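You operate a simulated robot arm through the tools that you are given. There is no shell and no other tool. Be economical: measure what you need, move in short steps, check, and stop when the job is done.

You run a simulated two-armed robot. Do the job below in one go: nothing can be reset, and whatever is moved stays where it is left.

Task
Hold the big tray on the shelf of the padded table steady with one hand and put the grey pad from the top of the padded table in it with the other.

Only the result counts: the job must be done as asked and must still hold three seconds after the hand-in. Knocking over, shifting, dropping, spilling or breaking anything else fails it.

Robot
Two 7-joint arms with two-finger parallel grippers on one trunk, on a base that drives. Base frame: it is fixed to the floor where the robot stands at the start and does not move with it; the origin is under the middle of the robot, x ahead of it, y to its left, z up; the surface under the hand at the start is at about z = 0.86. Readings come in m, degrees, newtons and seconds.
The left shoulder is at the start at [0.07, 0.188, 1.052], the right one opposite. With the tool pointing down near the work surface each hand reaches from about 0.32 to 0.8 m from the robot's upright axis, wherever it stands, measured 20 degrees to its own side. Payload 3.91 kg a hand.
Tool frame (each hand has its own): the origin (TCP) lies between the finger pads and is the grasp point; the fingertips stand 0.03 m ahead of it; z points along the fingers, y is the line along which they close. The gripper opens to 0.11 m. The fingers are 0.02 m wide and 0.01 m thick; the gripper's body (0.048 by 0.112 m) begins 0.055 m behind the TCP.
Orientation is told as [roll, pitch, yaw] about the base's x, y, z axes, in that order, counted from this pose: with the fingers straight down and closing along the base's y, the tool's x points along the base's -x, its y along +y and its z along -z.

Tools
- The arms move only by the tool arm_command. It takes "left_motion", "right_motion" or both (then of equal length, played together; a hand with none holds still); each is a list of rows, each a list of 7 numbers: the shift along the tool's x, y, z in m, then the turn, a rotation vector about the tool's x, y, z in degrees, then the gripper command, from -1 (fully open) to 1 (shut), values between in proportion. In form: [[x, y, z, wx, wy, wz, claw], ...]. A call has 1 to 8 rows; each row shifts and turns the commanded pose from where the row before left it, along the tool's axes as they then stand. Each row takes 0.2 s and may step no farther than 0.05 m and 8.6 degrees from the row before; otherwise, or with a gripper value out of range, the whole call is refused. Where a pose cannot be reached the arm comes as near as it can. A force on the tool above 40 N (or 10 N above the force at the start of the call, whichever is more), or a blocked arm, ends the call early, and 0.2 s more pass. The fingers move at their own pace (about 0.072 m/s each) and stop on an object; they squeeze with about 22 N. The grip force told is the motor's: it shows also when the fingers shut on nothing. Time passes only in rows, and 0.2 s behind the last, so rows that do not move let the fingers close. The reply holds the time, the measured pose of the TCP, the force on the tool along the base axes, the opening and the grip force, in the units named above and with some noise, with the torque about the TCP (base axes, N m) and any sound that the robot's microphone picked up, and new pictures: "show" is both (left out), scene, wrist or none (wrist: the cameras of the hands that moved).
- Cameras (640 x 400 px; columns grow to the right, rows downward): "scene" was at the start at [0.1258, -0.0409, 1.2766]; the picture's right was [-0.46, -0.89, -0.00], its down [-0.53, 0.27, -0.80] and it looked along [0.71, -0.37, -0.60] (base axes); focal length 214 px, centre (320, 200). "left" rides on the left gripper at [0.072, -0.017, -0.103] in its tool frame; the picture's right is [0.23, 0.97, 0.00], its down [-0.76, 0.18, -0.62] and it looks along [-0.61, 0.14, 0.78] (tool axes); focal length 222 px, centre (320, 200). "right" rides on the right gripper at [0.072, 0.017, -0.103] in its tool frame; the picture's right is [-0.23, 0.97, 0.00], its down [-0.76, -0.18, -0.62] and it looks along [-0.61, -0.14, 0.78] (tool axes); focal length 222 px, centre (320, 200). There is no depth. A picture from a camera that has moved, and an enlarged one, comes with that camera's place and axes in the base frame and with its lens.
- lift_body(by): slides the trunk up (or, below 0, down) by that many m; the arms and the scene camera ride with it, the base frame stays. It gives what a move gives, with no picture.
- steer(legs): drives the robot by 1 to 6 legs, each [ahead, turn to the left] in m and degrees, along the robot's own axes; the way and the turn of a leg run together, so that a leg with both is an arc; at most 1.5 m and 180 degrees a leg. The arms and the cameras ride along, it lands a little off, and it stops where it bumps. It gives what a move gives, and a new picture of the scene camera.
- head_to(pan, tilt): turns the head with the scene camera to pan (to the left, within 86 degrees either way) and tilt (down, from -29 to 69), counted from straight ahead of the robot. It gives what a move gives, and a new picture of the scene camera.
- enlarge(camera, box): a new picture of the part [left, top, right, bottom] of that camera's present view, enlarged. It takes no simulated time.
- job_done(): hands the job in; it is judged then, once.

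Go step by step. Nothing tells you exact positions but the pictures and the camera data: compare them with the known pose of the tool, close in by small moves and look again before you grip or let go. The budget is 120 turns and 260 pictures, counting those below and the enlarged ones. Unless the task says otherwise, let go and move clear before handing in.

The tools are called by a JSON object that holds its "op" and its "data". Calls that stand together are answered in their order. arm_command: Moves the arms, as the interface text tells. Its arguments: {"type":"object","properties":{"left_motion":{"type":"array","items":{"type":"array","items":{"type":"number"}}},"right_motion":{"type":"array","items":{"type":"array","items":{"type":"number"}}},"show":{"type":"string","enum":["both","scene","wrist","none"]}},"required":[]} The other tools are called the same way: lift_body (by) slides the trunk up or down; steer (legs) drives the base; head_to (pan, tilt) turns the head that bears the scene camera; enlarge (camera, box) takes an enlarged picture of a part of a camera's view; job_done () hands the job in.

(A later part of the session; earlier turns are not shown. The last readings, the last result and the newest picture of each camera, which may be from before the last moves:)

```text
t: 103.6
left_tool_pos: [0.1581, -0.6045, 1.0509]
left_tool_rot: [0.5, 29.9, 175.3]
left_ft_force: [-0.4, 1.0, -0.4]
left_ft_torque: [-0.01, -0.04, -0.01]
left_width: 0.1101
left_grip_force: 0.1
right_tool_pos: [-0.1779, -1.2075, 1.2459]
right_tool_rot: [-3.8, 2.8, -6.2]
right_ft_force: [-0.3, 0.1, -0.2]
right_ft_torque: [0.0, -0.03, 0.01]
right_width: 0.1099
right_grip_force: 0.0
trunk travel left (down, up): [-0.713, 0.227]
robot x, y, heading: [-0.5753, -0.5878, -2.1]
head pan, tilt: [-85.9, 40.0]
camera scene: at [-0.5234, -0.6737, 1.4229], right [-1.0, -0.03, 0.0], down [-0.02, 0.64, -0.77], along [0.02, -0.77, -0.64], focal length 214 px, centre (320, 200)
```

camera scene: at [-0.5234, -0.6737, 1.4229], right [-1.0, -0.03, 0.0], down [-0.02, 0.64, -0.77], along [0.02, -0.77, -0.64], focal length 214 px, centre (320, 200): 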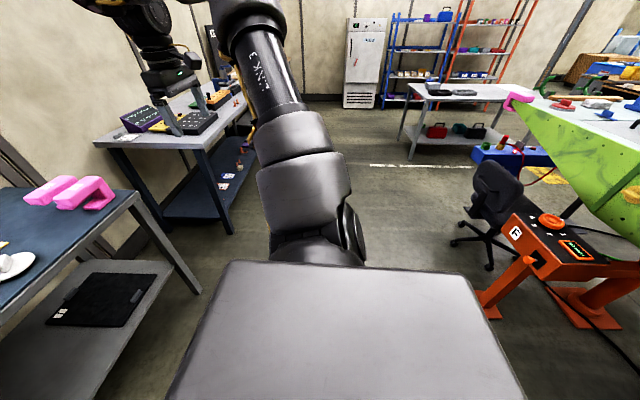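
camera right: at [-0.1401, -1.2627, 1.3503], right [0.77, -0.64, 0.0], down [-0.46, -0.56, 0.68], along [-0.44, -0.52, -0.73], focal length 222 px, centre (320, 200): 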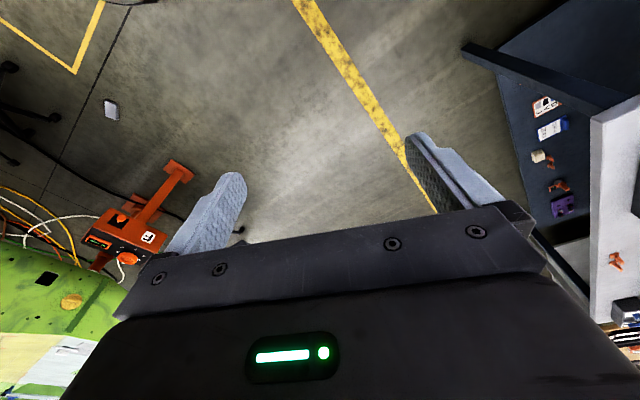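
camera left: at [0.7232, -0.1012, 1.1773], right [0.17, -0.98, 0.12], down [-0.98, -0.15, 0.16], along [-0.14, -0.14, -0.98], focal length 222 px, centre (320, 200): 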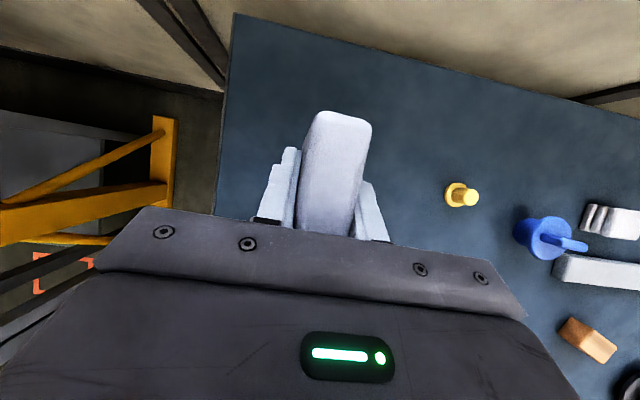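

Both arms free. I tuck the left hand in, then turn right in steps to face the pad.

{"op": "arm_command", "data": {"left_motion": [[-0.036, 0, -0.021, 0, 0, 0, -1], [-0.036, 0, -0.021, 0, 0, 0, -1], [-0.036, 0, -0.021, 0, 0, 0, -1], [-0.036, 0, -0.021, 0, 0, 0, -1], [-0.036, 0, -0.021, 0, 0, 0, -1], [-0.036, 0, -0.021, 0, 0, 0, -1], [0, 0, 0, 0, 0, 0, -1]], "show": "none"}}

{"op": "steer", "data": {"legs": [[0, -80]]}}

{"op": "head_to", "data": {"pan": -70, "tilt": 40}}

```text
t: 105.2
left_tool_pos: [-0.0926, -0.5819, 1.0551]
left_tool_rot: [0.4, 29.9, 175.5]
left_ft_force: [0.0, -0.1, 0.2]
left_ft_torque: [0.0, 0.01, 0.01]
left_width: 0.1098
left_grip_force: 0.1
right_tool_pos: [-0.1786, -1.2079, 1.2449]
right_tool_rot: [-3.7, 2.7, -6.2]
right_ft_force: [-0.4, 0.4, 0.1]
right_ft_torque: [-0.01, 0.0, -0.01]
right_width: 0.1097
right_grip_force: 0.2
trunk travel left (down, up): [-0.713, 0.227]
robot x, y, heading: [-0.576, -0.5851, -2.0]
head pan, tilt: [-85.9, 40.0]
```

```text
t: 109.2
left_tool_pos: [-0.5119, -1.0642, 1.0559]
left_tool_rot: [0.3, 29.9, 92.6]
left_ft_force: [-0.2, 0.9, -0.4]
left_ft_torque: [0.02, 0.01, -0.01]
left_width: 0.1101
left_grip_force: 0.1
right_tool_pos: [-1.1433, -1.0576, 1.2458]
right_tool_rot: [-3.7, 2.4, -89.0]
right_ft_force: [-0.6, -0.4, -0.5]
right_ft_torque: [-0.03, 0.04, 0.0]
right_width: 0.11
right_grip_force: 0.0
trunk travel left (down, up): [-0.713, 0.227]
robot x, y, heading: [-0.5752, -0.5846, -85.0]
head pan, tilt: [-85.9, 40.0]
camera scene: at [-0.6569, -0.6501, 1.423], right [-0.16, 0.99, 0.0], down [0.64, 0.1, -0.77], along [-0.76, -0.12, -0.64], focal length 214 px, centre (320, 200)
```

scene: 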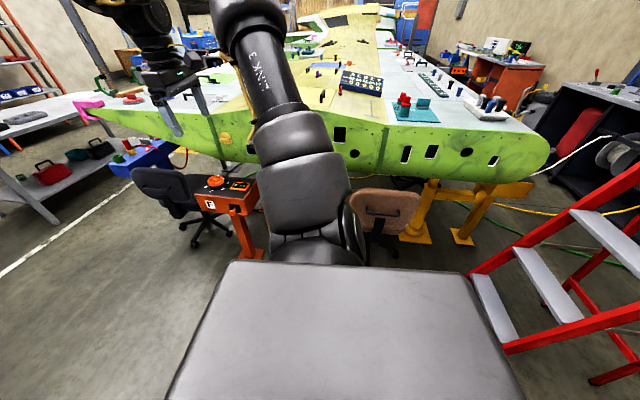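

```text
t: 109.9
left_tool_pos: [-0.5132, -1.0635, 1.0555]
left_tool_rot: [0.4, 29.8, 92.5]
left_ft_force: [0.9, 0.4, 0.1]
left_ft_torque: [0.0, -0.03, 0.02]
left_width: 0.11
left_grip_force: 0.1
right_tool_pos: [-1.1434, -1.0554, 1.245]
right_tool_rot: [-3.7, 2.5, -89.0]
right_ft_force: [0.4, -0.3, -0.1]
right_ft_torque: [0.03, -0.04, 0.03]
right_width: 0.1101
right_grip_force: 0.0
trunk travel left (down, up): [-0.713, 0.227]
robot x, y, heading: [-0.5731, -0.5836, -84.9]
head pan, tilt: [-70.0, 40.0]
camera scene: at [-0.6503, -0.6725, 1.423], right [-0.42, 0.91, 0.0], down [0.58, 0.27, -0.77], along [-0.69, -0.32, -0.64], focal length 214 px, centre (320, 200)
```

scene: 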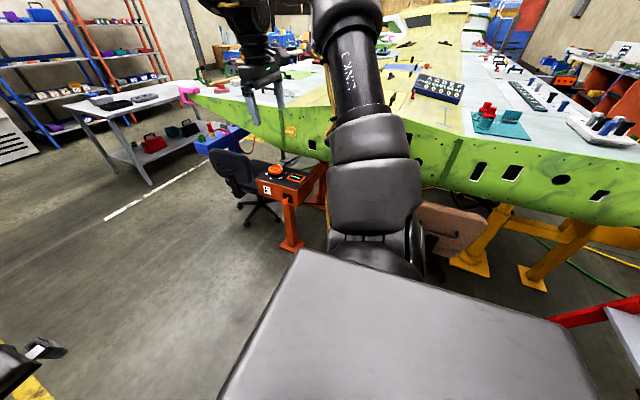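

Surroundings are clear within the sweep radius; I continue turning to face the pad.

{"op": "head_to", "data": {"pan": 0, "tilt": 50}}

{"op": "steer", "data": {"legs": [[0, -72]]}}

```text
t: 111.3
left_tool_pos: [-0.5127, -1.0631, 1.0556]
left_tool_rot: [0.4, 29.9, 92.5]
left_ft_force: [0.5, 0.1, 0.3]
left_ft_torque: [-0.02, -0.05, -0.02]
left_width: 0.1101
left_grip_force: 0.1
right_tool_pos: [-1.1445, -1.0565, 1.2453]
right_tool_rot: [-3.6, 2.6, -89.1]
right_ft_force: [-0.2, -0.2, -0.2]
right_ft_torque: [0.01, 0.0, -0.02]
right_width: 0.11
right_grip_force: 0.1
trunk travel left (down, up): [-0.713, 0.227]
robot x, y, heading: [-0.575, -0.5862, -85.2]
head pan, tilt: [0.0, 50.0]
camera scene: at [-0.5665, -0.7136, 1.4088], right [-1.0, -0.08, 0.0], down [-0.06, 0.76, -0.64], along [0.05, -0.64, -0.77], focal length 214 px, centre (320, 200)
```

scene: 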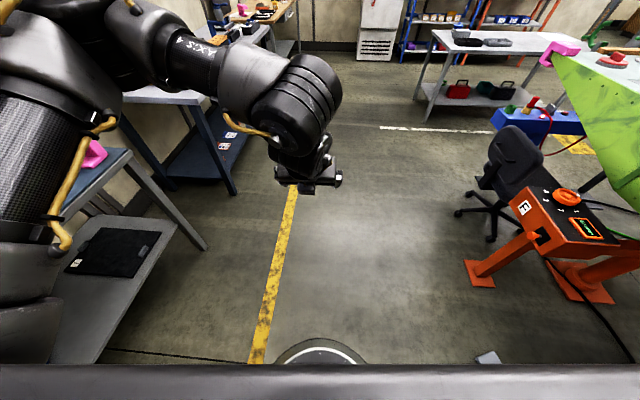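

```text
t: 114.9
left_tool_pos: [-1.0121, -0.7862, 1.0553]
left_tool_rot: [0.4, 29.8, 19.5]
left_ft_force: [-0.7, 0.2, -0.7]
left_ft_torque: [-0.03, 0.02, 0.02]
left_width: 0.1099
left_grip_force: 0.1
right_tool_pos: [-1.1899, -0.1799, 1.2455]
right_tool_rot: [-3.6, 2.5, -162.0]
right_ft_force: [0.0, 0.2, -0.3]
right_ft_torque: [0.0, -0.01, 0.01]
right_width: 0.1101
right_grip_force: 0.1
trunk travel left (down, up): [-0.713, 0.227]
robot x, y, heading: [-0.5742, -0.5851, -158.0]
head pan, tilt: [0.0, 50.0]
camera scene: at [-0.6951, -0.6342, 1.4088], right [-0.37, 0.93, 0.0], down [0.71, 0.29, -0.64], along [-0.6, -0.24, -0.77], focal length 214 px, centre (320, 200)
```

scene: 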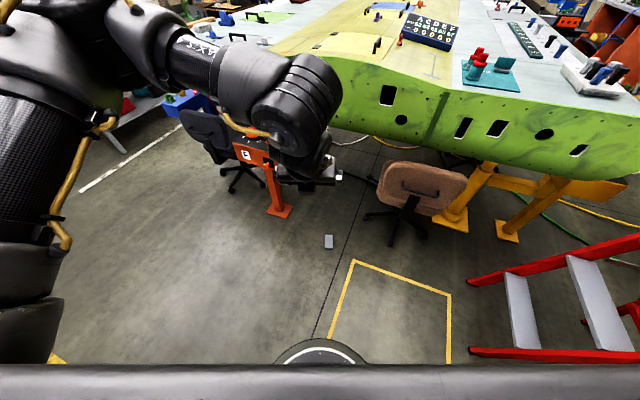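

Pad at (−1.44, −0.865), about 0.91 m ahead and 0.06 right, long side pointing away from me. I tuck the right hand inward and straighten the left hand's tilt.

{"op": "arm_command", "data": {"right_motion": [[0, 0.045, 0, 0, 0, 0, -1], [0, 0.045, 0, 0, 0, 0, -1], [0, 0.045, 0, 0, 0, 0, -1], [0, 0.045, 0, 0, 0, 0, -1], [0, 0.045, 0, 0, 0, 0, -1], [0, 0.045, 0, 0, 0, 0, -1]], "left_motion": [[0, 0, 0, 0, -5, 0, -1], [0, 0, 0, 0, -5, 0, -1], [0, 0, 0, 0, -5, 0, -1], [0, 0, 0, 0, -5, 0, -1], [0, 0, 0, 0, -5, 0, -1], [0, 0, 0, 0, 0, 0, -1]], "show": "scene"}}

{"op": "enlarge", "data": {"camera": "scene", "box": [280, 210, 376, 270]}}

```text
t: 116.3
left_tool_pos: [-1.0145, -0.787, 1.0556]
left_tool_rot: [0.4, 4.9, 19.4]
left_ft_force: [-0.2, -0.1, -0.2]
left_ft_torque: [0.01, -0.01, 0.0]
left_width: 0.1099
left_grip_force: 0.1
right_tool_pos: [-1.1079, -0.4353, 1.2263]
right_tool_rot: [-3.7, 2.7, -162.1]
right_ft_force: [-0.6, 0.0, 0.5]
right_ft_torque: [0.04, 0.04, 0.0]
right_width: 0.1101
right_grip_force: 0.1
trunk travel left (down, up): [-0.713, 0.227]
robot x, y, heading: [-0.5741, -0.5839, -158.1]
head pan, tilt: [0.0, 50.0]
camera scene: at [-0.6958, -0.6353, 1.4087], right [-0.37, 0.93, 0.0], down [0.71, 0.29, -0.64], along [-0.6, -0.24, -0.77], focal length 214 px, centre (320, 200)
```

scene: 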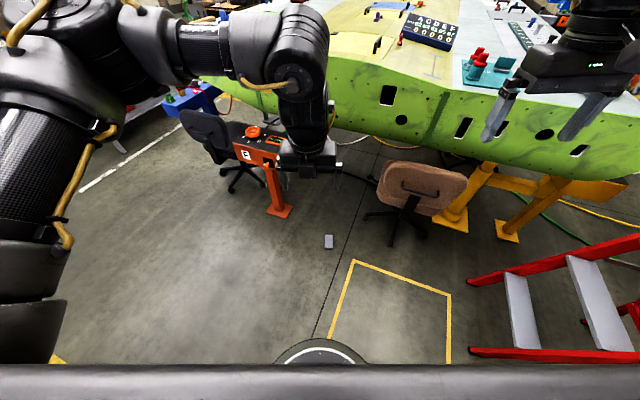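

```text
6.67 times, centred on (328, 240) of scene
camera zoom: at [-0.6958, -0.6353, 1.4087], right [-0.37, 0.93, 0.0], down [0.71, 0.29, -0.64], along [-0.6, -0.24, -0.77], focal length 1430 px, centre (267, -67)
```

zoom: 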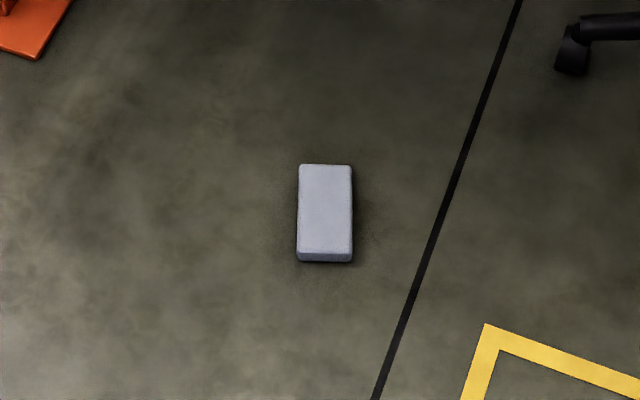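

The pad is aligned with my heading. I drive 0.30 m ahead and lower the trunk in two steps.

{"op": "steer", "data": {"legs": [[0.3, 0]]}}

{"op": "lift_body", "data": {"by": -0.35}}

{"op": "arm_command", "data": {"left_motion": [[0, 0, 0, 0, 0, 0, -1]], "show": "both"}}

```text
t: 118.4
left_tool_pos: [-1.2925, -0.9045, 1.0566]
left_tool_rot: [0.3, 5.0, 19.9]
left_ft_force: [-0.5, -0.4, 0.5]
left_ft_torque: [-0.01, -0.01, -0.01]
left_width: 0.1099
left_grip_force: 0.1
right_tool_pos: [-1.3882, -0.5531, 1.228]
right_tool_rot: [-3.7, 2.6, -161.6]
right_ft_force: [0.0, 0.1, -0.2]
right_ft_torque: [0.02, -0.02, 0.03]
right_width: 0.1102
right_grip_force: 0.0
trunk travel left (down, up): [-0.713, 0.227]
robot x, y, heading: [-0.8526, -0.7002, -157.9]
head pan, tilt: [0.0, 50.0]
camera scene: at [-0.9744, -0.7486, 1.4089], right [-0.38, 0.93, 0.0], down [0.71, 0.29, -0.64], along [-0.59, -0.24, -0.77], focal length 214 px, centre (320, 200)
```

scene: 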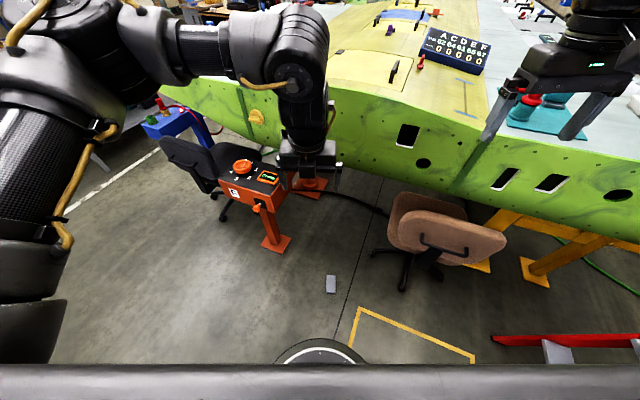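

```text
t: 121.8
left_tool_pos: [-1.2923, -0.9041, 0.706]
left_tool_rot: [0.4, 4.9, 19.8]
left_ft_force: [0.0, 0.3, -0.4]
left_ft_torque: [-0.02, 0.03, 0.01]
left_width: 0.1101
left_grip_force: 0.0
right_tool_pos: [-1.3881, -0.5532, 0.8781]
right_tool_rot: [-3.6, 2.6, -161.7]
right_ft_force: [0.1, -0.2, 0.5]
right_ft_torque: [0.0, 0.0, 0.02]
right_width: 0.11
right_grip_force: 0.0
trunk travel left (down, up): [-0.363, 0.577]
robot x, y, heading: [-0.8597, -0.6995, -157.6]
head pan, tilt: [0.0, 50.0]
```

```text
t: 122.2
left_tool_pos: [-1.2933, -0.9043, 0.7053]
left_tool_rot: [0.3, 4.9, 19.9]
left_ft_force: [0.6, 0.0, 0.6]
left_ft_torque: [-0.02, -0.03, 0.02]
left_width: 0.1101
left_grip_force: 0.0
right_tool_pos: [-1.3884, -0.5528, 0.8777]
right_tool_rot: [-3.7, 2.6, -161.6]
right_ft_force: [0.3, 0.2, 0.4]
right_ft_torque: [0.02, 0.0, 0.01]
right_width: 0.1097
right_grip_force: 0.2
trunk travel left (down, up): [-0.363, 0.577]
robot x, y, heading: [-0.8527, -0.6996, -157.8]
head pan, tilt: [0.0, 50.0]
camera scene: at [-0.9752, -0.749, 1.0588], right [-0.38, 0.93, 0.0], down [0.71, 0.29, -0.64], along [-0.59, -0.24, -0.77], focal length 214 px, centre (320, 200)
camera left: at [-1.3472, -0.9431, 0.8147], right [-0.54, 0.84, 0.03], down [0.71, 0.44, 0.56], along [0.46, 0.32, -0.83], focal length 222 px, centre (320, 200)
```

scene: 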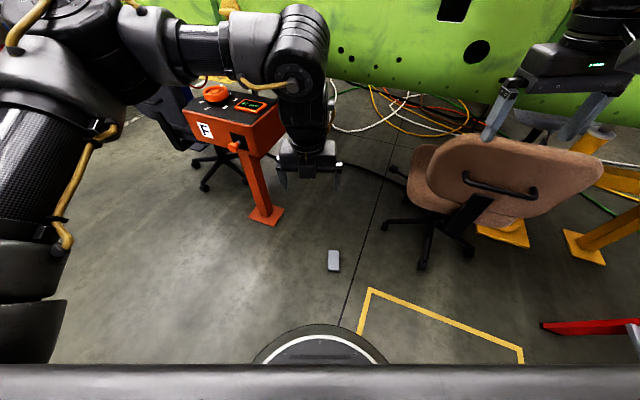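
left: 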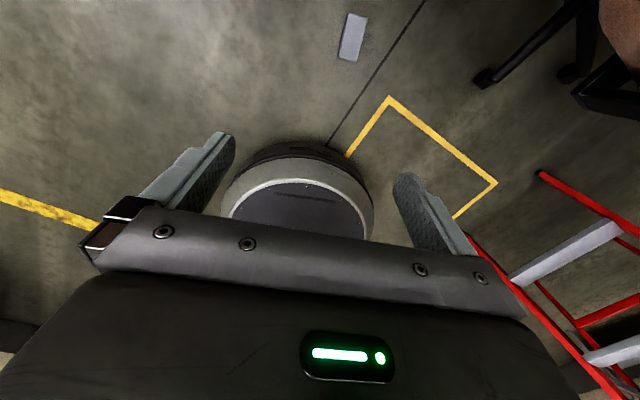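

Right hand stays clear of the chair (chair back ≈ x −1.7). Lower 0.3 more and bring the left hand over the pad.

{"op": "lift_body", "data": {"by": -0.3}}

{"op": "arm_command", "data": {"left_motion": [[0.03, 0.0225, 0, 0, 0, 0, -1], [0.03, 0.0225, 0, 0, 0, -2.3, -1], [0.03, 0.0225, 0.03, 0, 0, 0, -1], [0.03, 0.0225, 0.03, 0, 0, 0, -1], [0, 0, 0, 0, 0, 0, -1]]}}

```text
t: 125.2
left_tool_pos: [-1.293, -0.9037, 0.4067]
left_tool_rot: [0.3, 5.0, 19.8]
left_ft_force: [0.1, 0.2, 0.1]
left_ft_torque: [0.03, 0.03, -0.02]
left_width: 0.1102
left_grip_force: 0.0
right_tool_pos: [-1.3885, -0.5535, 0.5782]
right_tool_rot: [-3.8, 2.6, -161.5]
right_ft_force: [-0.7, -0.7, 0.2]
right_ft_torque: [-0.02, -0.01, 0.0]
right_width: 0.1099
right_grip_force: 0.0
trunk travel left (down, up): [-0.063, 0.877]
robot x, y, heading: [-0.8537, -0.7006, -157.6]
head pan, tilt: [0.0, 50.0]
```

```text
t: 126.4
left_tool_pos: [-1.4392, -0.8657, 0.356]
left_tool_rot: [0.5, 5.0, 22.1]
left_ft_force: [0.6, -0.6, -0.2]
left_ft_torque: [0.0, 0.01, 0.02]
left_width: 0.1097
left_grip_force: 0.0
right_tool_pos: [-1.3879, -0.5532, 0.5769]
right_tool_rot: [-3.8, 2.6, -161.6]
right_ft_force: [0.5, 0.6, 0.8]
right_ft_torque: [-0.02, -0.02, 0.05]
right_width: 0.1103
right_grip_force: 0.1
trunk travel left (down, up): [-0.063, 0.877]
robot x, y, heading: [-0.8518, -0.7042, -157.5]
head pan, tilt: [0.0, 50.0]
camera scene: at [-0.9753, -0.7489, 0.7588], right [-0.38, 0.92, 0.0], down [0.71, 0.29, -0.64], along [-0.59, -0.24, -0.77], focal length 214 px, centre (320, 200)
camera left: at [-1.4926, -0.9068, 0.4655], right [-0.57, 0.82, 0.03], down [0.69, 0.46, 0.56], along [0.44, 0.34, -0.83], focal length 222 px, centre (320, 200)
```

scene: 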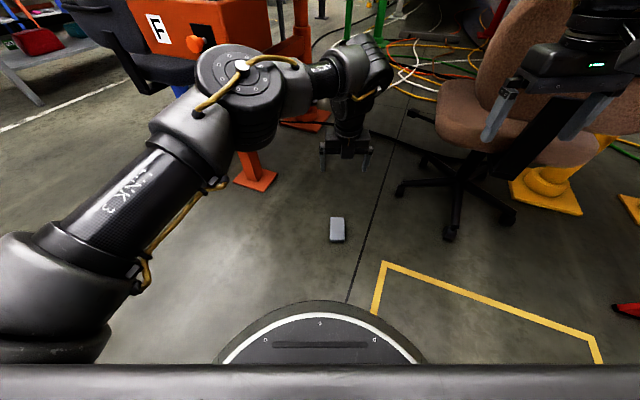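
left: 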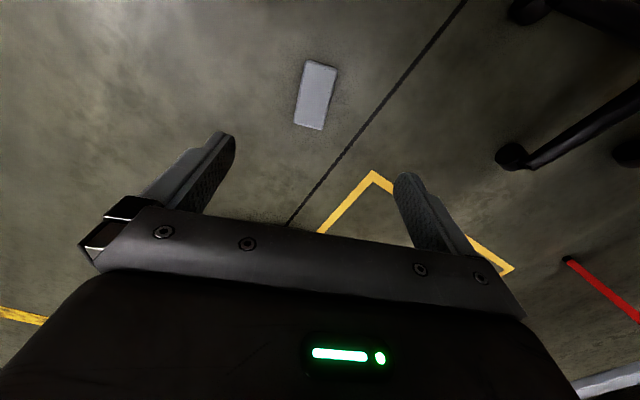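

The hand is right over the pad. Straighten the tilt and descend.

{"op": "arm_command", "data": {"left_motion": [[0, 0, 0, 0, -5, 0, -1], [0, 0, 0.048, 0, 0, 0, -1], [0, 0, 0.048, 0, 0, 0, -1], [0, 0, 0.048, 0, 0, 0, -1], [0, 0, 0.048, 0, 0, 0, -1], [0, 0, 0.048, 0, 0, 0, -1], [0, 0, 0, 0, 0, 0, -1]]}}

```text
t: 128.0
left_tool_pos: [-1.413, -0.8779, 0.1258]
left_tool_rot: [0.5, -0.1, 22.0]
left_ft_force: [-0.4, -1.0, -0.1]
left_ft_torque: [0.0, -0.03, 0.01]
left_width: 0.1097
left_grip_force: 0.1
left hand out of reach, approached as far as the arm can: row 2, 5, 6
right_tool_pos: [-1.3892, -0.5533, 0.5782]
right_tool_rot: [-3.8, 2.6, -161.6]
right_ft_force: [0.0, -0.7, -0.4]
right_ft_torque: [0.01, 0.01, 0.0]
right_width: 0.11
right_grip_force: 0.1
trunk travel left (down, up): [-0.063, 0.877]
robot x, y, heading: [-0.8501, -0.7015, -157.6]
head pan, tilt: [0.0, 50.0]
camera scene: at [-0.9753, -0.749, 0.7588], right [-0.38, 0.93, 0.0], down [0.71, 0.29, -0.64], along [-0.59, -0.24, -0.77], focal length 214 px, centre (320, 200)
camera left: at [-1.4748, -0.9225, 0.228], right [-0.58, 0.82, 0.01], down [0.64, 0.44, 0.63], along [0.51, 0.37, -0.78], focal length 222 px, centre (320, 200)
```

scene: 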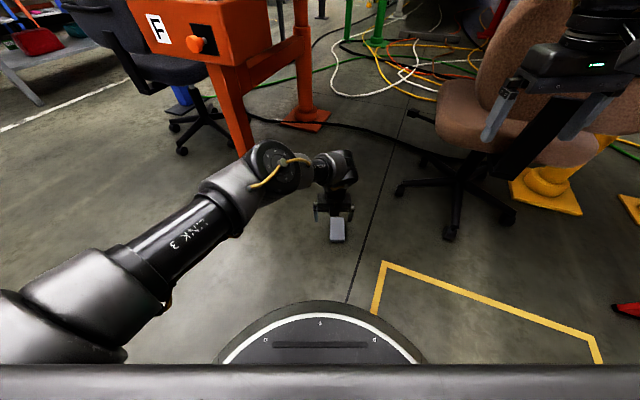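
left: 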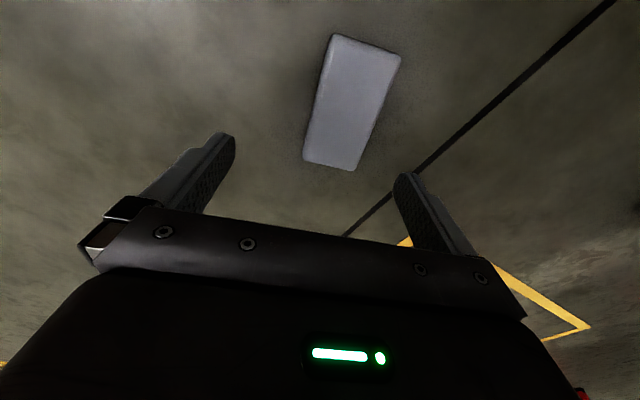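

The arm is fully stretched; I retract the right hand a bit, then drive 0.09 m closer.

{"op": "arm_command", "data": {"right_motion": [[0.04, 0, 0, 0, 0, 0, -1], [0.04, 0, 0, 0, 0, 0, -1], [0, 0, 0, 0, 0, 0, -1]], "show": "none"}}

{"op": "steer", "data": {"legs": [[0.09, 0]]}}

{"op": "arm_command", "data": {"left_motion": [[0, 0, 0, 0, 0, 0, -1]], "show": "wrist"}}

```text
t: 128.8
left_tool_pos: [-1.4133, -0.8772, 0.1263]
left_tool_rot: [0.5, -0.1, 22.0]
left_ft_force: [-0.7, 0.2, 1.4]
left_ft_torque: [0.01, 0.0, -0.02]
left_width: 0.1097
left_grip_force: 0.0
right_tool_pos: [-1.3143, -0.5284, 0.5822]
right_tool_rot: [-3.7, 2.6, -161.7]
right_ft_force: [-0.5, 0.2, -0.4]
right_ft_torque: [0.02, -0.02, -0.05]
right_width: 0.1101
right_grip_force: 0.1
trunk travel left (down, up): [-0.063, 0.877]
robot x, y, heading: [-0.8534, -0.7005, -157.7]
head pan, tilt: [0.0, 50.0]
```

```text
t: 129.9
left_tool_pos: [-1.4971, -0.9129, 0.1259]
left_tool_rot: [0.5, -0.1, 22.0]
left_ft_force: [-0.6, -1.1, -0.1]
left_ft_torque: [0.0, 0.0, 0.02]
left_width: 0.11
left_grip_force: 0.0
right_tool_pos: [-1.3969, -0.5634, 0.5816]
right_tool_rot: [-3.7, 2.6, -161.6]
right_ft_force: [0.5, 0.2, 0.1]
right_ft_torque: [0.0, 0.0, 0.01]
right_width: 0.11
right_grip_force: 0.1
trunk travel left (down, up): [-0.063, 0.877]
robot x, y, heading: [-0.9369, -0.7357, -157.7]
head pan, tilt: [0.0, 50.0]
camera scene: at [-1.0589, -0.7834, 0.7588], right [-0.38, 0.93, 0.0], down [0.71, 0.29, -0.64], along [-0.59, -0.24, -0.77], focal length 214 px, centre (320, 200)
```

scene: 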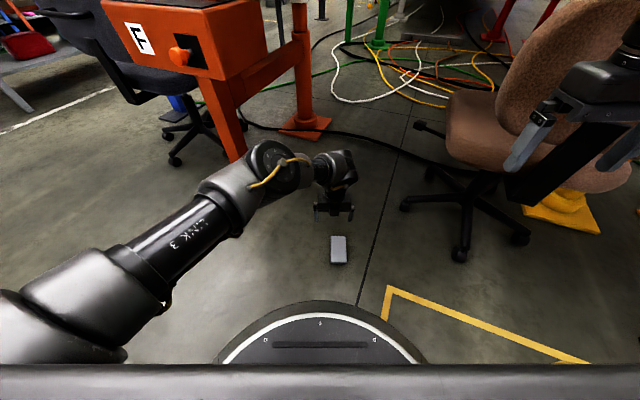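

```text
t: 130.3
left_tool_pos: [-1.4977, -0.9114, 0.1255]
left_tool_rot: [0.5, -0.1, 21.9]
left_ft_force: [-0.3, 0.5, 0.2]
left_ft_torque: [0.0, -0.01, -0.02]
left_width: 0.1099
left_grip_force: 0.0
right_tool_pos: [-1.398, -0.5624, 0.5821]
right_tool_rot: [-3.8, 2.7, -161.6]
right_ft_force: [0.0, -0.4, 0.1]
right_ft_torque: [-0.01, -0.02, 0.01]
right_width: 0.1098
right_grip_force: 0.1
trunk travel left (down, up): [-0.063, 0.877]
robot x, y, heading: [-0.938, -0.7341, -157.6]
head pan, tilt: [0.0, 50.0]
camera left: at [-1.5586, -0.957, 0.2285], right [-0.58, 0.82, 0.01], down [0.64, 0.44, 0.63], along [0.51, 0.37, -0.78], focal length 222 px, centre (320, 200)
```

left: 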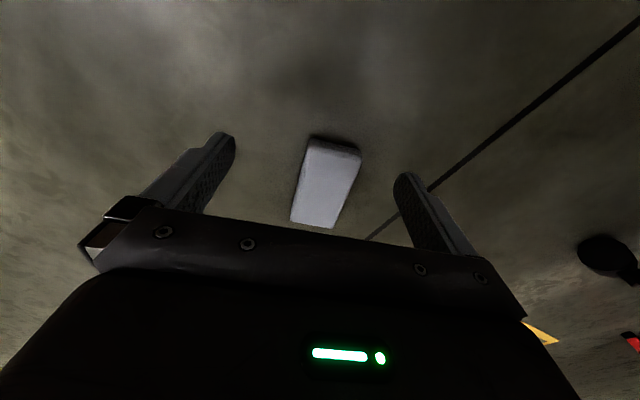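

Pad centre ≈ (−1.443, −0.868), aligned within 2°. I shift the hand back 0.06, right 0.02 and go down to z ≈ 0.06.

{"op": "arm_command", "data": {"left_motion": [[-0.03, 0.009, 0, 0, 0, 0, -1], [-0.03, 0.009, 0, 0, 0, -1.5, -1], [0, 0, 0.035, 0, 0, 0, -1], [0, 0, 0.03, 0, 0, 0, -1], [0, 0, 0, 0, 0, 0, -1]]}}

```text
t: 131.5
left_tool_pos: [-1.4495, -0.8735, 0.0619]
left_tool_rot: [0.4, -0.1, 23.6]
left_ft_force: [0.3, -0.8, 0.0]
left_ft_torque: [0.02, 0.01, -0.02]
left_width: 0.1101
left_grip_force: 0.1
right_tool_pos: [-1.3984, -0.5633, 0.5822]
right_tool_rot: [-3.6, 2.6, -161.7]
right_ft_force: [-0.3, -0.4, 0.5]
right_ft_torque: [0.0, -0.01, 0.0]
right_width: 0.1102
right_grip_force: 0.1
trunk travel left (down, up): [-0.063, 0.877]
robot x, y, heading: [-0.9444, -0.7337, -157.5]
head pan, tilt: [0.0, 50.0]
camera scene: at [-1.059, -0.7834, 0.7588], right [-0.38, 0.93, 0.0], down [0.71, 0.29, -0.64], along [-0.59, -0.24, -0.77], focal length 214 px, centre (320, 200)
camera left: at [-1.5096, -0.9197, 0.1648], right [-0.6, 0.8, 0.01], down [0.63, 0.46, 0.63], along [0.5, 0.38, -0.78], focal length 222 px, centre (320, 200)
```

scene: 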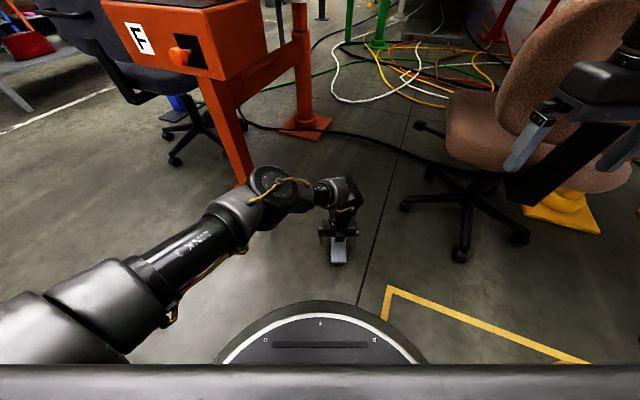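
left: 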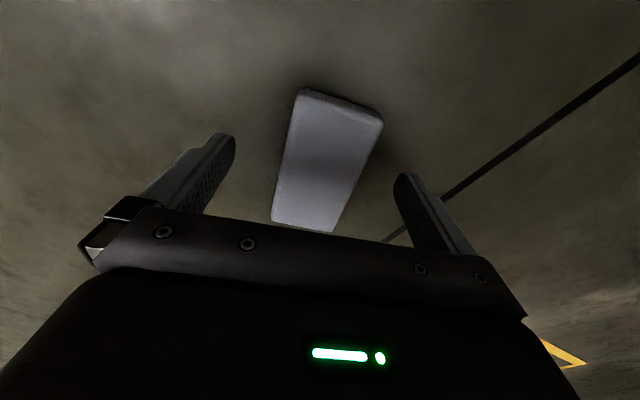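

The pad is between the fingers. Down to z ≈ 0.036 and close.

{"op": "arm_command", "data": {"left_motion": [[0, 0, 0.013, 0, 0, 0, -1], [0, 0, 0.012, 0, 0, 0, -1], [0, 0, 0, 0, 0, 0, -1], [0, 0, 0, 0, 0, 0, 1], [0, 0, 0, 0, 0, 0, 1], [0, 0, 0, 0, 0, 0, 1], [0, 0, 0, 0, 0, 0, 1]], "show": "wrist"}}

```text
t: 133.1
left_tool_pos: [-1.4491, -0.8722, 0.0356]
left_tool_rot: [0.5, -0.1, 23.4]
left_ft_force: [0.4, 0.3, 0.4]
left_ft_torque: [-0.02, 0.05, -0.02]
left_width: 0.06
left_grip_force: 22.0
right_tool_pos: [-1.3981, -0.5636, 0.5822]
right_tool_rot: [-3.7, 2.6, -161.7]
right_ft_force: [-0.2, -0.1, 0.1]
right_ft_torque: [0.0, 0.04, 0.01]
right_width: 0.1099
right_grip_force: 0.0
trunk travel left (down, up): [-0.063, 0.877]
robot x, y, heading: [-0.9368, -0.7356, -157.7]
head pan, tilt: [0.0, 50.0]
camera left: at [-1.5096, -0.919, 0.1382], right [-0.6, 0.8, 0.01], down [0.63, 0.46, 0.63], along [0.5, 0.38, -0.78], focal length 222 px, centre (320, 200)
```

left: 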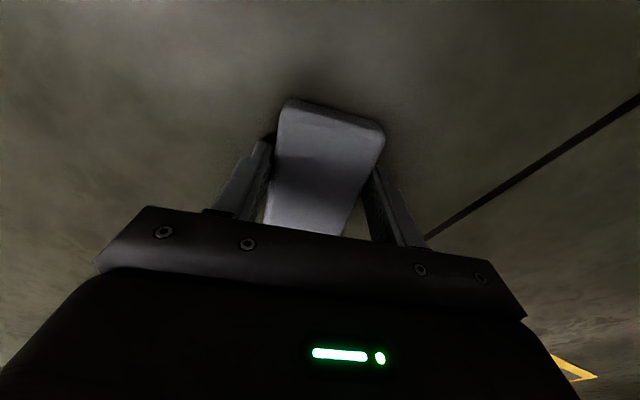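

Gripped at 0.060 m. I lift it 0.15 m and check the hold.

{"op": "arm_command", "data": {"left_motion": [[0, 0, -0.02, 0, 0, 0, 1], [0, 0, -0.04, 0, 0, 0, 1], [0, 0, -0.045, 0, 0, 0, 1], [0, 0, -0.045, 0, 0, 0, 1], [0, 0, 0, 0, 0, 0, 1]]}}

```text
t: 134.3
left_tool_pos: [-1.4455, -0.8704, 0.1881]
left_tool_rot: [0.5, -0.1, 23.5]
left_ft_force: [-0.2, 0.7, -0.6]
left_ft_torque: [0.03, 0.04, -0.03]
left_width: 0.0595
left_grip_force: 22.2
right_tool_pos: [-1.3975, -0.5634, 0.5818]
right_tool_rot: [-3.7, 2.6, -161.7]
right_ft_force: [0.1, -0.3, -0.4]
right_ft_torque: [0.01, 0.0, -0.03]
right_width: 0.1099
right_grip_force: 0.0
trunk travel left (down, up): [-0.063, 0.877]
robot x, y, heading: [-0.9384, -0.7356, -157.6]
head pan, tilt: [0.0, 50.0]
camera scene: at [-1.0589, -0.7834, 0.7588], right [-0.38, 0.93, 0.0], down [0.71, 0.29, -0.64], along [-0.59, -0.24, -0.77], focal length 214 px, centre (320, 200)
camera left: at [-1.5053, -0.9179, 0.2905], right [-0.6, 0.8, 0.01], down [0.63, 0.46, 0.63], along [0.5, 0.38, -0.78], focal length 222 px, centre (320, 200)
```

scene: 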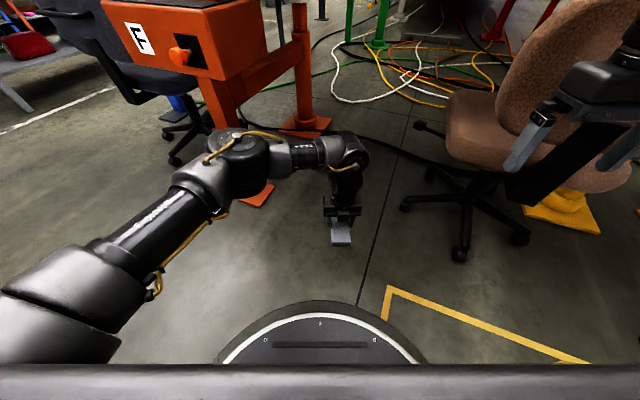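
left: 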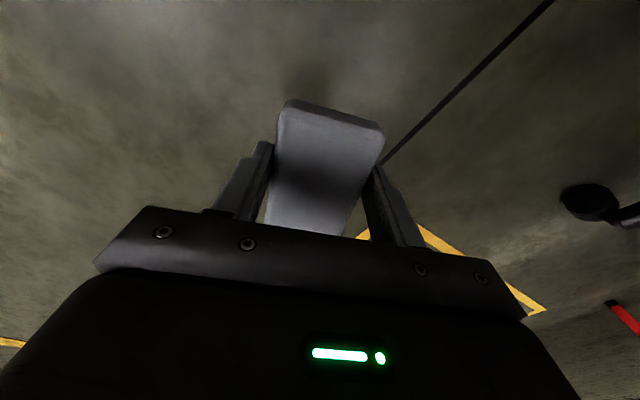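

Held. Back off in short legs, checking the grip.

{"op": "steer", "data": {"legs": [[-0.2, 0]]}}

```text
t: 135.9
left_tool_pos: [-1.2618, -0.7968, 0.1872]
left_tool_rot: [0.5, -0.1, 23.6]
left_ft_force: [0.1, -0.2, -1.3]
left_ft_torque: [-0.03, 0.04, -0.03]
left_width: 0.0597
left_grip_force: 22.4
right_tool_pos: [-1.2163, -0.4886, 0.5808]
right_tool_rot: [-3.7, 2.6, -161.6]
right_ft_force: [0.5, 0.1, -0.1]
right_ft_torque: [0.0, -0.02, -0.03]
right_width: 0.11
right_grip_force: 0.0
trunk travel left (down, up): [-0.063, 0.877]
robot x, y, heading: [-0.7572, -0.6587, -157.5]
head pan, tilt: [0.0, 50.0]
camera scene: at [-0.877, -0.7086, 0.7588], right [-0.38, 0.92, 0.0], down [0.71, 0.29, -0.64], along [-0.59, -0.24, -0.77], focal length 214 px, centre (320, 200)
```

scene: 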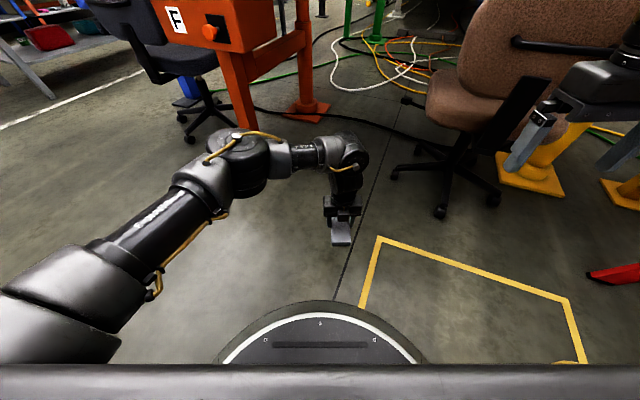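

{"op": "steer", "data": {"legs": [[-0.18, 0], [0, 40]]}}

{"op": "steer", "data": {"legs": [[0, 40]]}}

```text
t: 139.3
left_tool_pos: [-0.8897, -1.0188, 0.1873]
left_tool_rot: [0.5, -0.1, 63.3]
left_ft_force: [-0.2, 0.1, 0.2]
left_ft_torque: [-0.01, -0.02, 0.0]
left_width: 0.0592
left_grip_force: 21.6
right_tool_pos: [-1.0515, -0.7511, 0.5826]
right_tool_rot: [-3.7, 2.6, -122.0]
right_ft_force: [0.3, 0.1, 0.0]
right_ft_torque: [0.0, 0.01, 0.0]
right_width: 0.1099
right_grip_force: 0.0
trunk travel left (down, up): [-0.063, 0.877]
robot x, y, heading: [-0.587, -0.5937, -117.9]
head pan, tilt: [0.0, 50.0]
camera scene: at [-0.6495, -0.7031, 0.7588], right [-0.88, 0.47, 0.0], down [0.36, 0.68, -0.64], along [-0.3, -0.57, -0.77], focal length 214 px, centre (320, 200)
```

scene: 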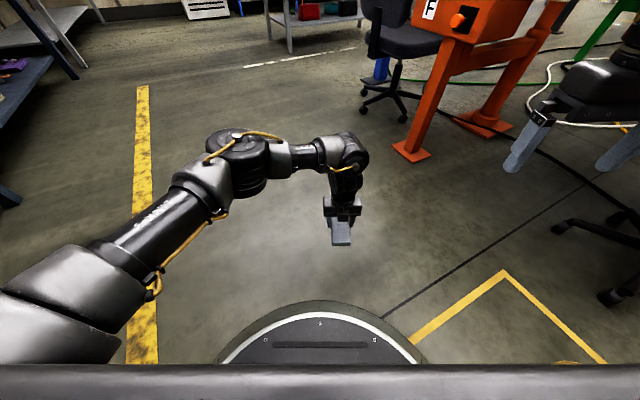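

```text
t: 141.5
left_tool_pos: [-0.5461, -1.1133, 0.1864]
left_tool_rot: [0.5, -0.1, 102.9]
left_ft_force: [-0.1, -0.6, -0.8]
left_ft_torque: [0.01, -0.01, 0.01]
left_width: 0.0593
left_grip_force: 21.8
right_tool_pos: [-0.8398, -1.0091, 0.5831]
right_tool_rot: [-3.7, 2.7, -82.2]
right_ft_force: [-0.7, -0.3, 0.0]
right_ft_torque: [-0.03, -0.01, -0.01]
right_width: 0.11
right_grip_force: 0.0
trunk travel left (down, up): [-0.063, 0.877]
robot x, y, heading: [-0.5842, -0.59, -78.4]
head pan, tilt: [0.0, 50.0]
camera scene: at [-0.5639, -0.7153, 0.7588], right [-0.98, -0.2, 0.0], down [-0.16, 0.75, -0.64], along [0.13, -0.63, -0.77], focal length 214 px, centre (320, 200)
```

scene: 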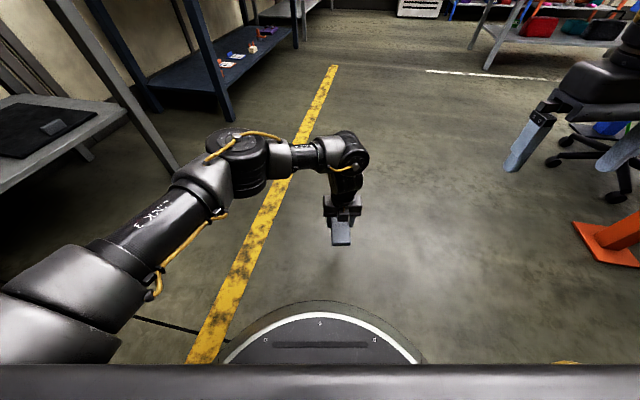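

{"op": "steer", "data": {"legs": [[0, 40]]}}

{"op": "steer", "data": {"legs": [[0, 38]]}}

{"op": "head_to", "data": {"pan": 0, "tilt": 30}}

```text
t: 143.8
left_tool_pos: [-0.2146, -0.9576, 0.188]
left_tool_rot: [0.4, -0.1, 143.9]
left_ft_force: [-0.5, -0.4, -1.3]
left_ft_torque: [0.02, -0.01, -0.02]
left_width: 0.0594
left_grip_force: 21.8
right_tool_pos: [-0.504, -1.0719, 0.5828]
right_tool_rot: [-3.7, 2.6, -41.2]
right_ft_force: [-0.2, 0.6, 0.0]
right_ft_torque: [-0.01, 0.03, -0.01]
right_width: 0.11
right_grip_force: 0.0
trunk travel left (down, up): [-0.063, 0.877]
robot x, y, heading: [-0.5864, -0.5891, -37.5]
head pan, tilt: [0.0, 50.0]
camera scene: at [-0.4886, -0.6679, 0.7588], right [-0.61, -0.8, 0.0], down [-0.61, 0.46, -0.64], along [0.51, -0.39, -0.77], focal length 214 px, centre (320, 200)
```

scene: 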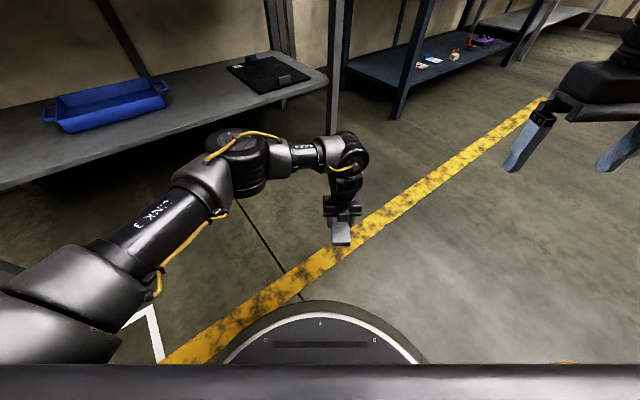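

```text
t: 145.9
left_tool_pos: [-0.0689, -0.6622, 0.1877]
left_tool_rot: [0.5, -0.1, -179.5]
left_ft_force: [-0.2, -0.2, -0.4]
left_ft_torque: [0.0, -0.02, 0.02]
left_width: 0.0593
left_grip_force: 22.3
right_tool_pos: [-0.2325, -0.9275, 0.5825]
right_tool_rot: [-3.7, 2.6, -4.5]
right_ft_force: [0.0, -0.2, -0.1]
right_ft_torque: [-0.06, -0.01, -0.01]
right_width: 0.1099
right_grip_force: 0.0
trunk travel left (down, up): [-0.063, 0.877]
robot x, y, heading: [-0.5888, -0.5898, -0.7]
head pan, tilt: [0.0, 50.0]
camera scene: at [-0.4626, -0.5924, 0.7588], right [-0.01, -1.0, 0.0], down [-0.77, 0.01, -0.64], along [0.64, -0.01, -0.77], focal length 214 px, centre (320, 200)
```

scene: 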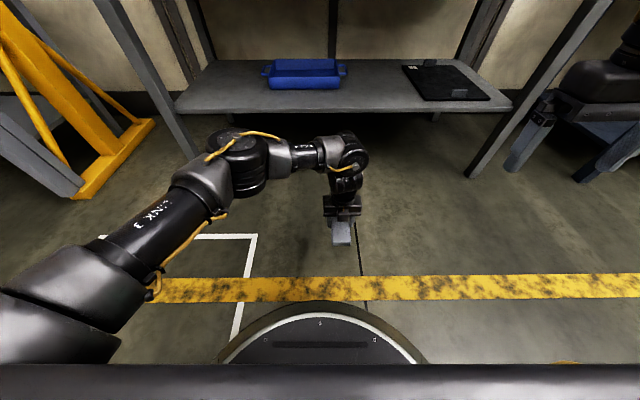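

```text
t: 146.8
left_tool_pos: [-0.0686, -0.6619, 0.1877]
left_tool_rot: [0.5, 0.0, -179.5]
left_ft_force: [-0.1, 0.1, -0.4]
left_ft_torque: [0.02, -0.06, -0.02]
left_width: 0.0592
left_grip_force: 22.3
right_tool_pos: [-0.2326, -0.9278, 0.5812]
right_tool_rot: [-3.6, 2.6, -4.7]
right_ft_force: [-0.4, 0.1, -0.2]
right_ft_torque: [0.03, 0.0, -0.01]
right_width: 0.11
right_grip_force: 0.0
trunk travel left (down, up): [-0.063, 0.877]
robot x, y, heading: [-0.5868, -0.5885, -0.7]
head pan, tilt: [0.0, 30.0]
camera scene: at [-0.4492, -0.5927, 0.7882], right [-0.01, -1.0, 0.0], down [-0.5, 0.01, -0.87], along [0.87, -0.01, -0.5], focal length 214 px, centre (320, 200)
```

scene: 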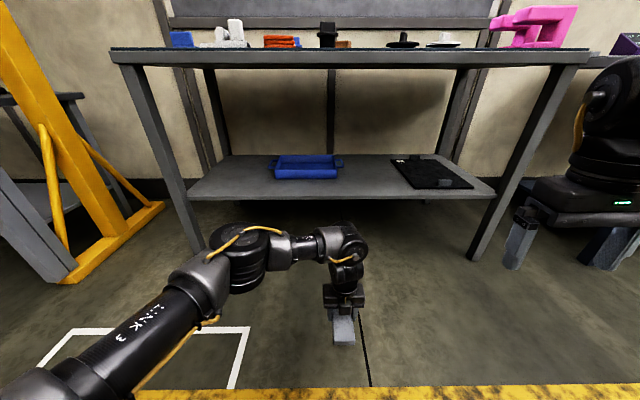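

The pad is still held, I face the shelf. Zoom on the tray.

{"op": "enlarge", "data": {"camera": "scene", "box": [250, 130, 378, 210]}}

```text
5.00 times, centred on (314, 170) of scene
camera zoom: at [-0.4492, -0.5927, 0.7882], right [-0.01, -1.0, 0.0], down [-0.5, 0.01, -0.87], along [0.87, -0.01, -0.5], focal length 1072 px, centre (350, 350)
```

zoom: 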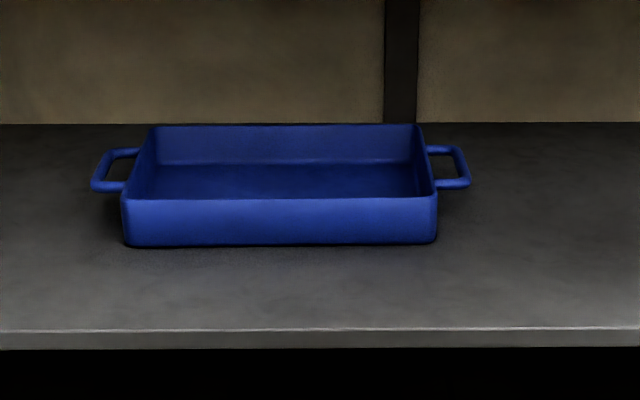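

Tray: x 0.485–0.69, y −0.39…−0.687, rim z ≈ 0.415. Plan: the right hand grips the right side wall near its front corner (ahead of the handle); the left lays the pad in near y −0.48. First I bring the right hand lower/forward in free space.

{"op": "arm_command", "data": {"right_motion": [[-0.028, 0.016, 0.036, 0, 0, 0, -1], [-0.028, 0.016, 0.036, 0, 0, 0, -1], [-0.028, 0.016, 0.036, 0, 0, 0, -1], [-0.028, 0.016, 0.036, 0, 0, 0, -1], [-0.028, 0.016, 0.036, 0, 0, 0, -1], [0, 0, 0, 0, 0, 0, -1]], "show": "scene"}}

```text
t: 148.2
left_tool_pos: [-0.0696, -0.662, 0.1866]
left_tool_rot: [0.6, -0.1, -179.5]
left_ft_force: [0.2, -0.1, -1.6]
left_ft_torque: [0.02, 0.0, 0.03]
left_width: 0.0593
left_grip_force: 22.0
right_tool_pos: [-0.1025, -0.8725, 0.3929]
right_tool_rot: [-3.8, 2.6, -4.6]
right_ft_force: [0.0, 0.4, 0.0]
right_ft_torque: [-0.01, -0.02, 0.01]
right_width: 0.11
right_grip_force: 0.0
trunk travel left (down, up): [-0.063, 0.877]
robot x, y, heading: [-0.5919, -0.5905, -0.6]
head pan, tilt: [0.0, 30.0]
camera scene: at [-0.4491, -0.5928, 0.7883], right [-0.01, -1.0, 0.0], down [-0.5, 0.01, -0.87], along [0.87, -0.01, -0.5], focal length 214 px, centre (320, 200)
```

scene: 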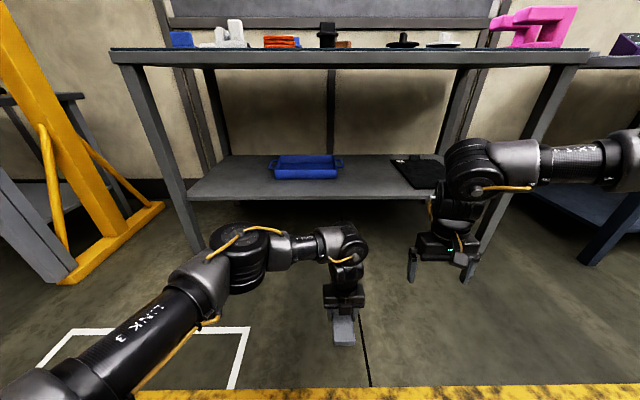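

Now test turning the right wrist negative, carefully.

{"op": "arm_command", "data": {"right_motion": [[0, 0, 0, 0, 0, 8.5, -1], [0, 0, 0, 0, 0, 8.5, -1], [0, 0, 0, 0, 0, 8.5, -1], [0, 0, 0, 0, 0, 8.5, -1], [0, 0, 0, 0, 0, 8.5, -1], [0, 0, 0, 0, 0, 8.5, -1], [0, 0, 0, 0, 0, 8.5, -1], [0, 0, 0, 0, 0, 8.5, -1]], "show": "none"}}

```text
t: 150.0
left_tool_pos: [-0.069, -0.6612, 0.1877]
left_tool_rot: [0.5, -0.1, -179.5]
left_ft_force: [-0.4, 0.5, -0.7]
left_ft_torque: [-0.01, -0.03, 0.0]
left_width: 0.0593
left_grip_force: 21.5
right_tool_pos: [-0.0345, -0.962, 0.3803]
right_tool_rot: [-2.0, 0.1, -37.5]
right_ft_force: [0.3, -0.1, 0.1]
right_ft_torque: [0.01, -0.01, 0.02]
right_width: 0.1101
right_grip_force: 0.1
right hand out of reach, approached as far as the arm can: row 1, 2, 3, 4, 5, 6, 7, 8
trunk travel left (down, up): [-0.063, 0.877]
robot x, y, heading: [-0.5856, -0.592, -0.7]
head pan, tilt: [0.0, 30.0]
```

Negative is blocked, so positive must be the free side (same as the left arm). Turn the right wrist positive.

{"op": "arm_command", "data": {"right_motion": [[0, 0, 0, 0, 0, -8.5, -1], [0, 0, 0, 0, 0, -8.5, -1], [0, 0, 0, 0, 0, -8.5, -1], [0, 0, 0, 0, 0, -8.5, -1], [0, 0, 0, 0, 0, -8.5, -1], [0, 0, 0, 0, 0, -8.5, -1], [0, 0, 0, 0, 0, -8.5, -1], [0, 0, 0, 0, 0, -8.5, -1]], "show": "none"}}

{"op": "arm_command", "data": {"right_motion": [[0, 0, 0, 0, 0, -8.5, -1], [0, 0, 0, 0, 0, -8.5, -1], [0, 0, 0, 0, 0, -8.5, -1], [0, 0, 0, 0, 0, -8.5, -1]], "show": "scene"}}

```text
t: 151.8
left_tool_pos: [-0.0696, -0.6626, 0.1863]
left_tool_rot: [0.5, -0.1, -179.5]
left_ft_force: [-0.4, 0.7, -1.8]
left_ft_torque: [0.02, 0.0, 0.0]
left_width: 0.0592
left_grip_force: 22.3
right_tool_pos: [-0.034, -0.9608, 0.3796]
right_tool_rot: [-0.6, 1.8, 30.7]
right_ft_force: [0.1, -0.6, 0.3]
right_ft_torque: [-0.01, 0.02, 0.01]
right_width: 0.1098
right_grip_force: 0.2
trunk travel left (down, up): [-0.063, 0.877]
robot x, y, heading: [-0.5893, -0.5896, -0.7]
head pan, tilt: [0.0, 30.0]
```

```text
t: 152.8
left_tool_pos: [-0.0695, -0.6613, 0.1866]
left_tool_rot: [0.5, -0.1, -179.5]
left_ft_force: [0.6, -0.1, -0.5]
left_ft_torque: [0.0, -0.03, -0.01]
left_width: 0.0592
left_grip_force: 22.7
right_tool_pos: [-0.0346, -0.9618, 0.3802]
right_tool_rot: [0.5, 1.9, 64.7]
right_ft_force: [-0.6, -0.4, 0.6]
right_ft_torque: [-0.01, 0.03, -0.05]
right_width: 0.1101
right_grip_force: 0.1
trunk travel left (down, up): [-0.063, 0.877]
robot x, y, heading: [-0.5888, -0.5903, -0.5]
head pan, tilt: [0.0, 30.0]
camera scene: at [-0.4492, -0.5927, 0.7883], right [-0.01, -1.0, 0.0], down [-0.5, 0.01, -0.87], along [0.87, -0.01, -0.5], focal length 214 px, centre (320, 200)
```

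scene: 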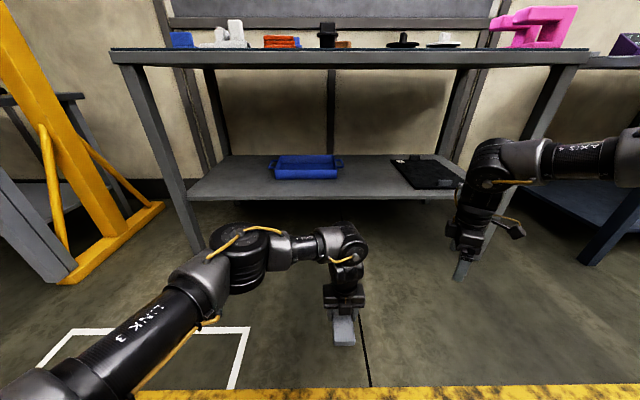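

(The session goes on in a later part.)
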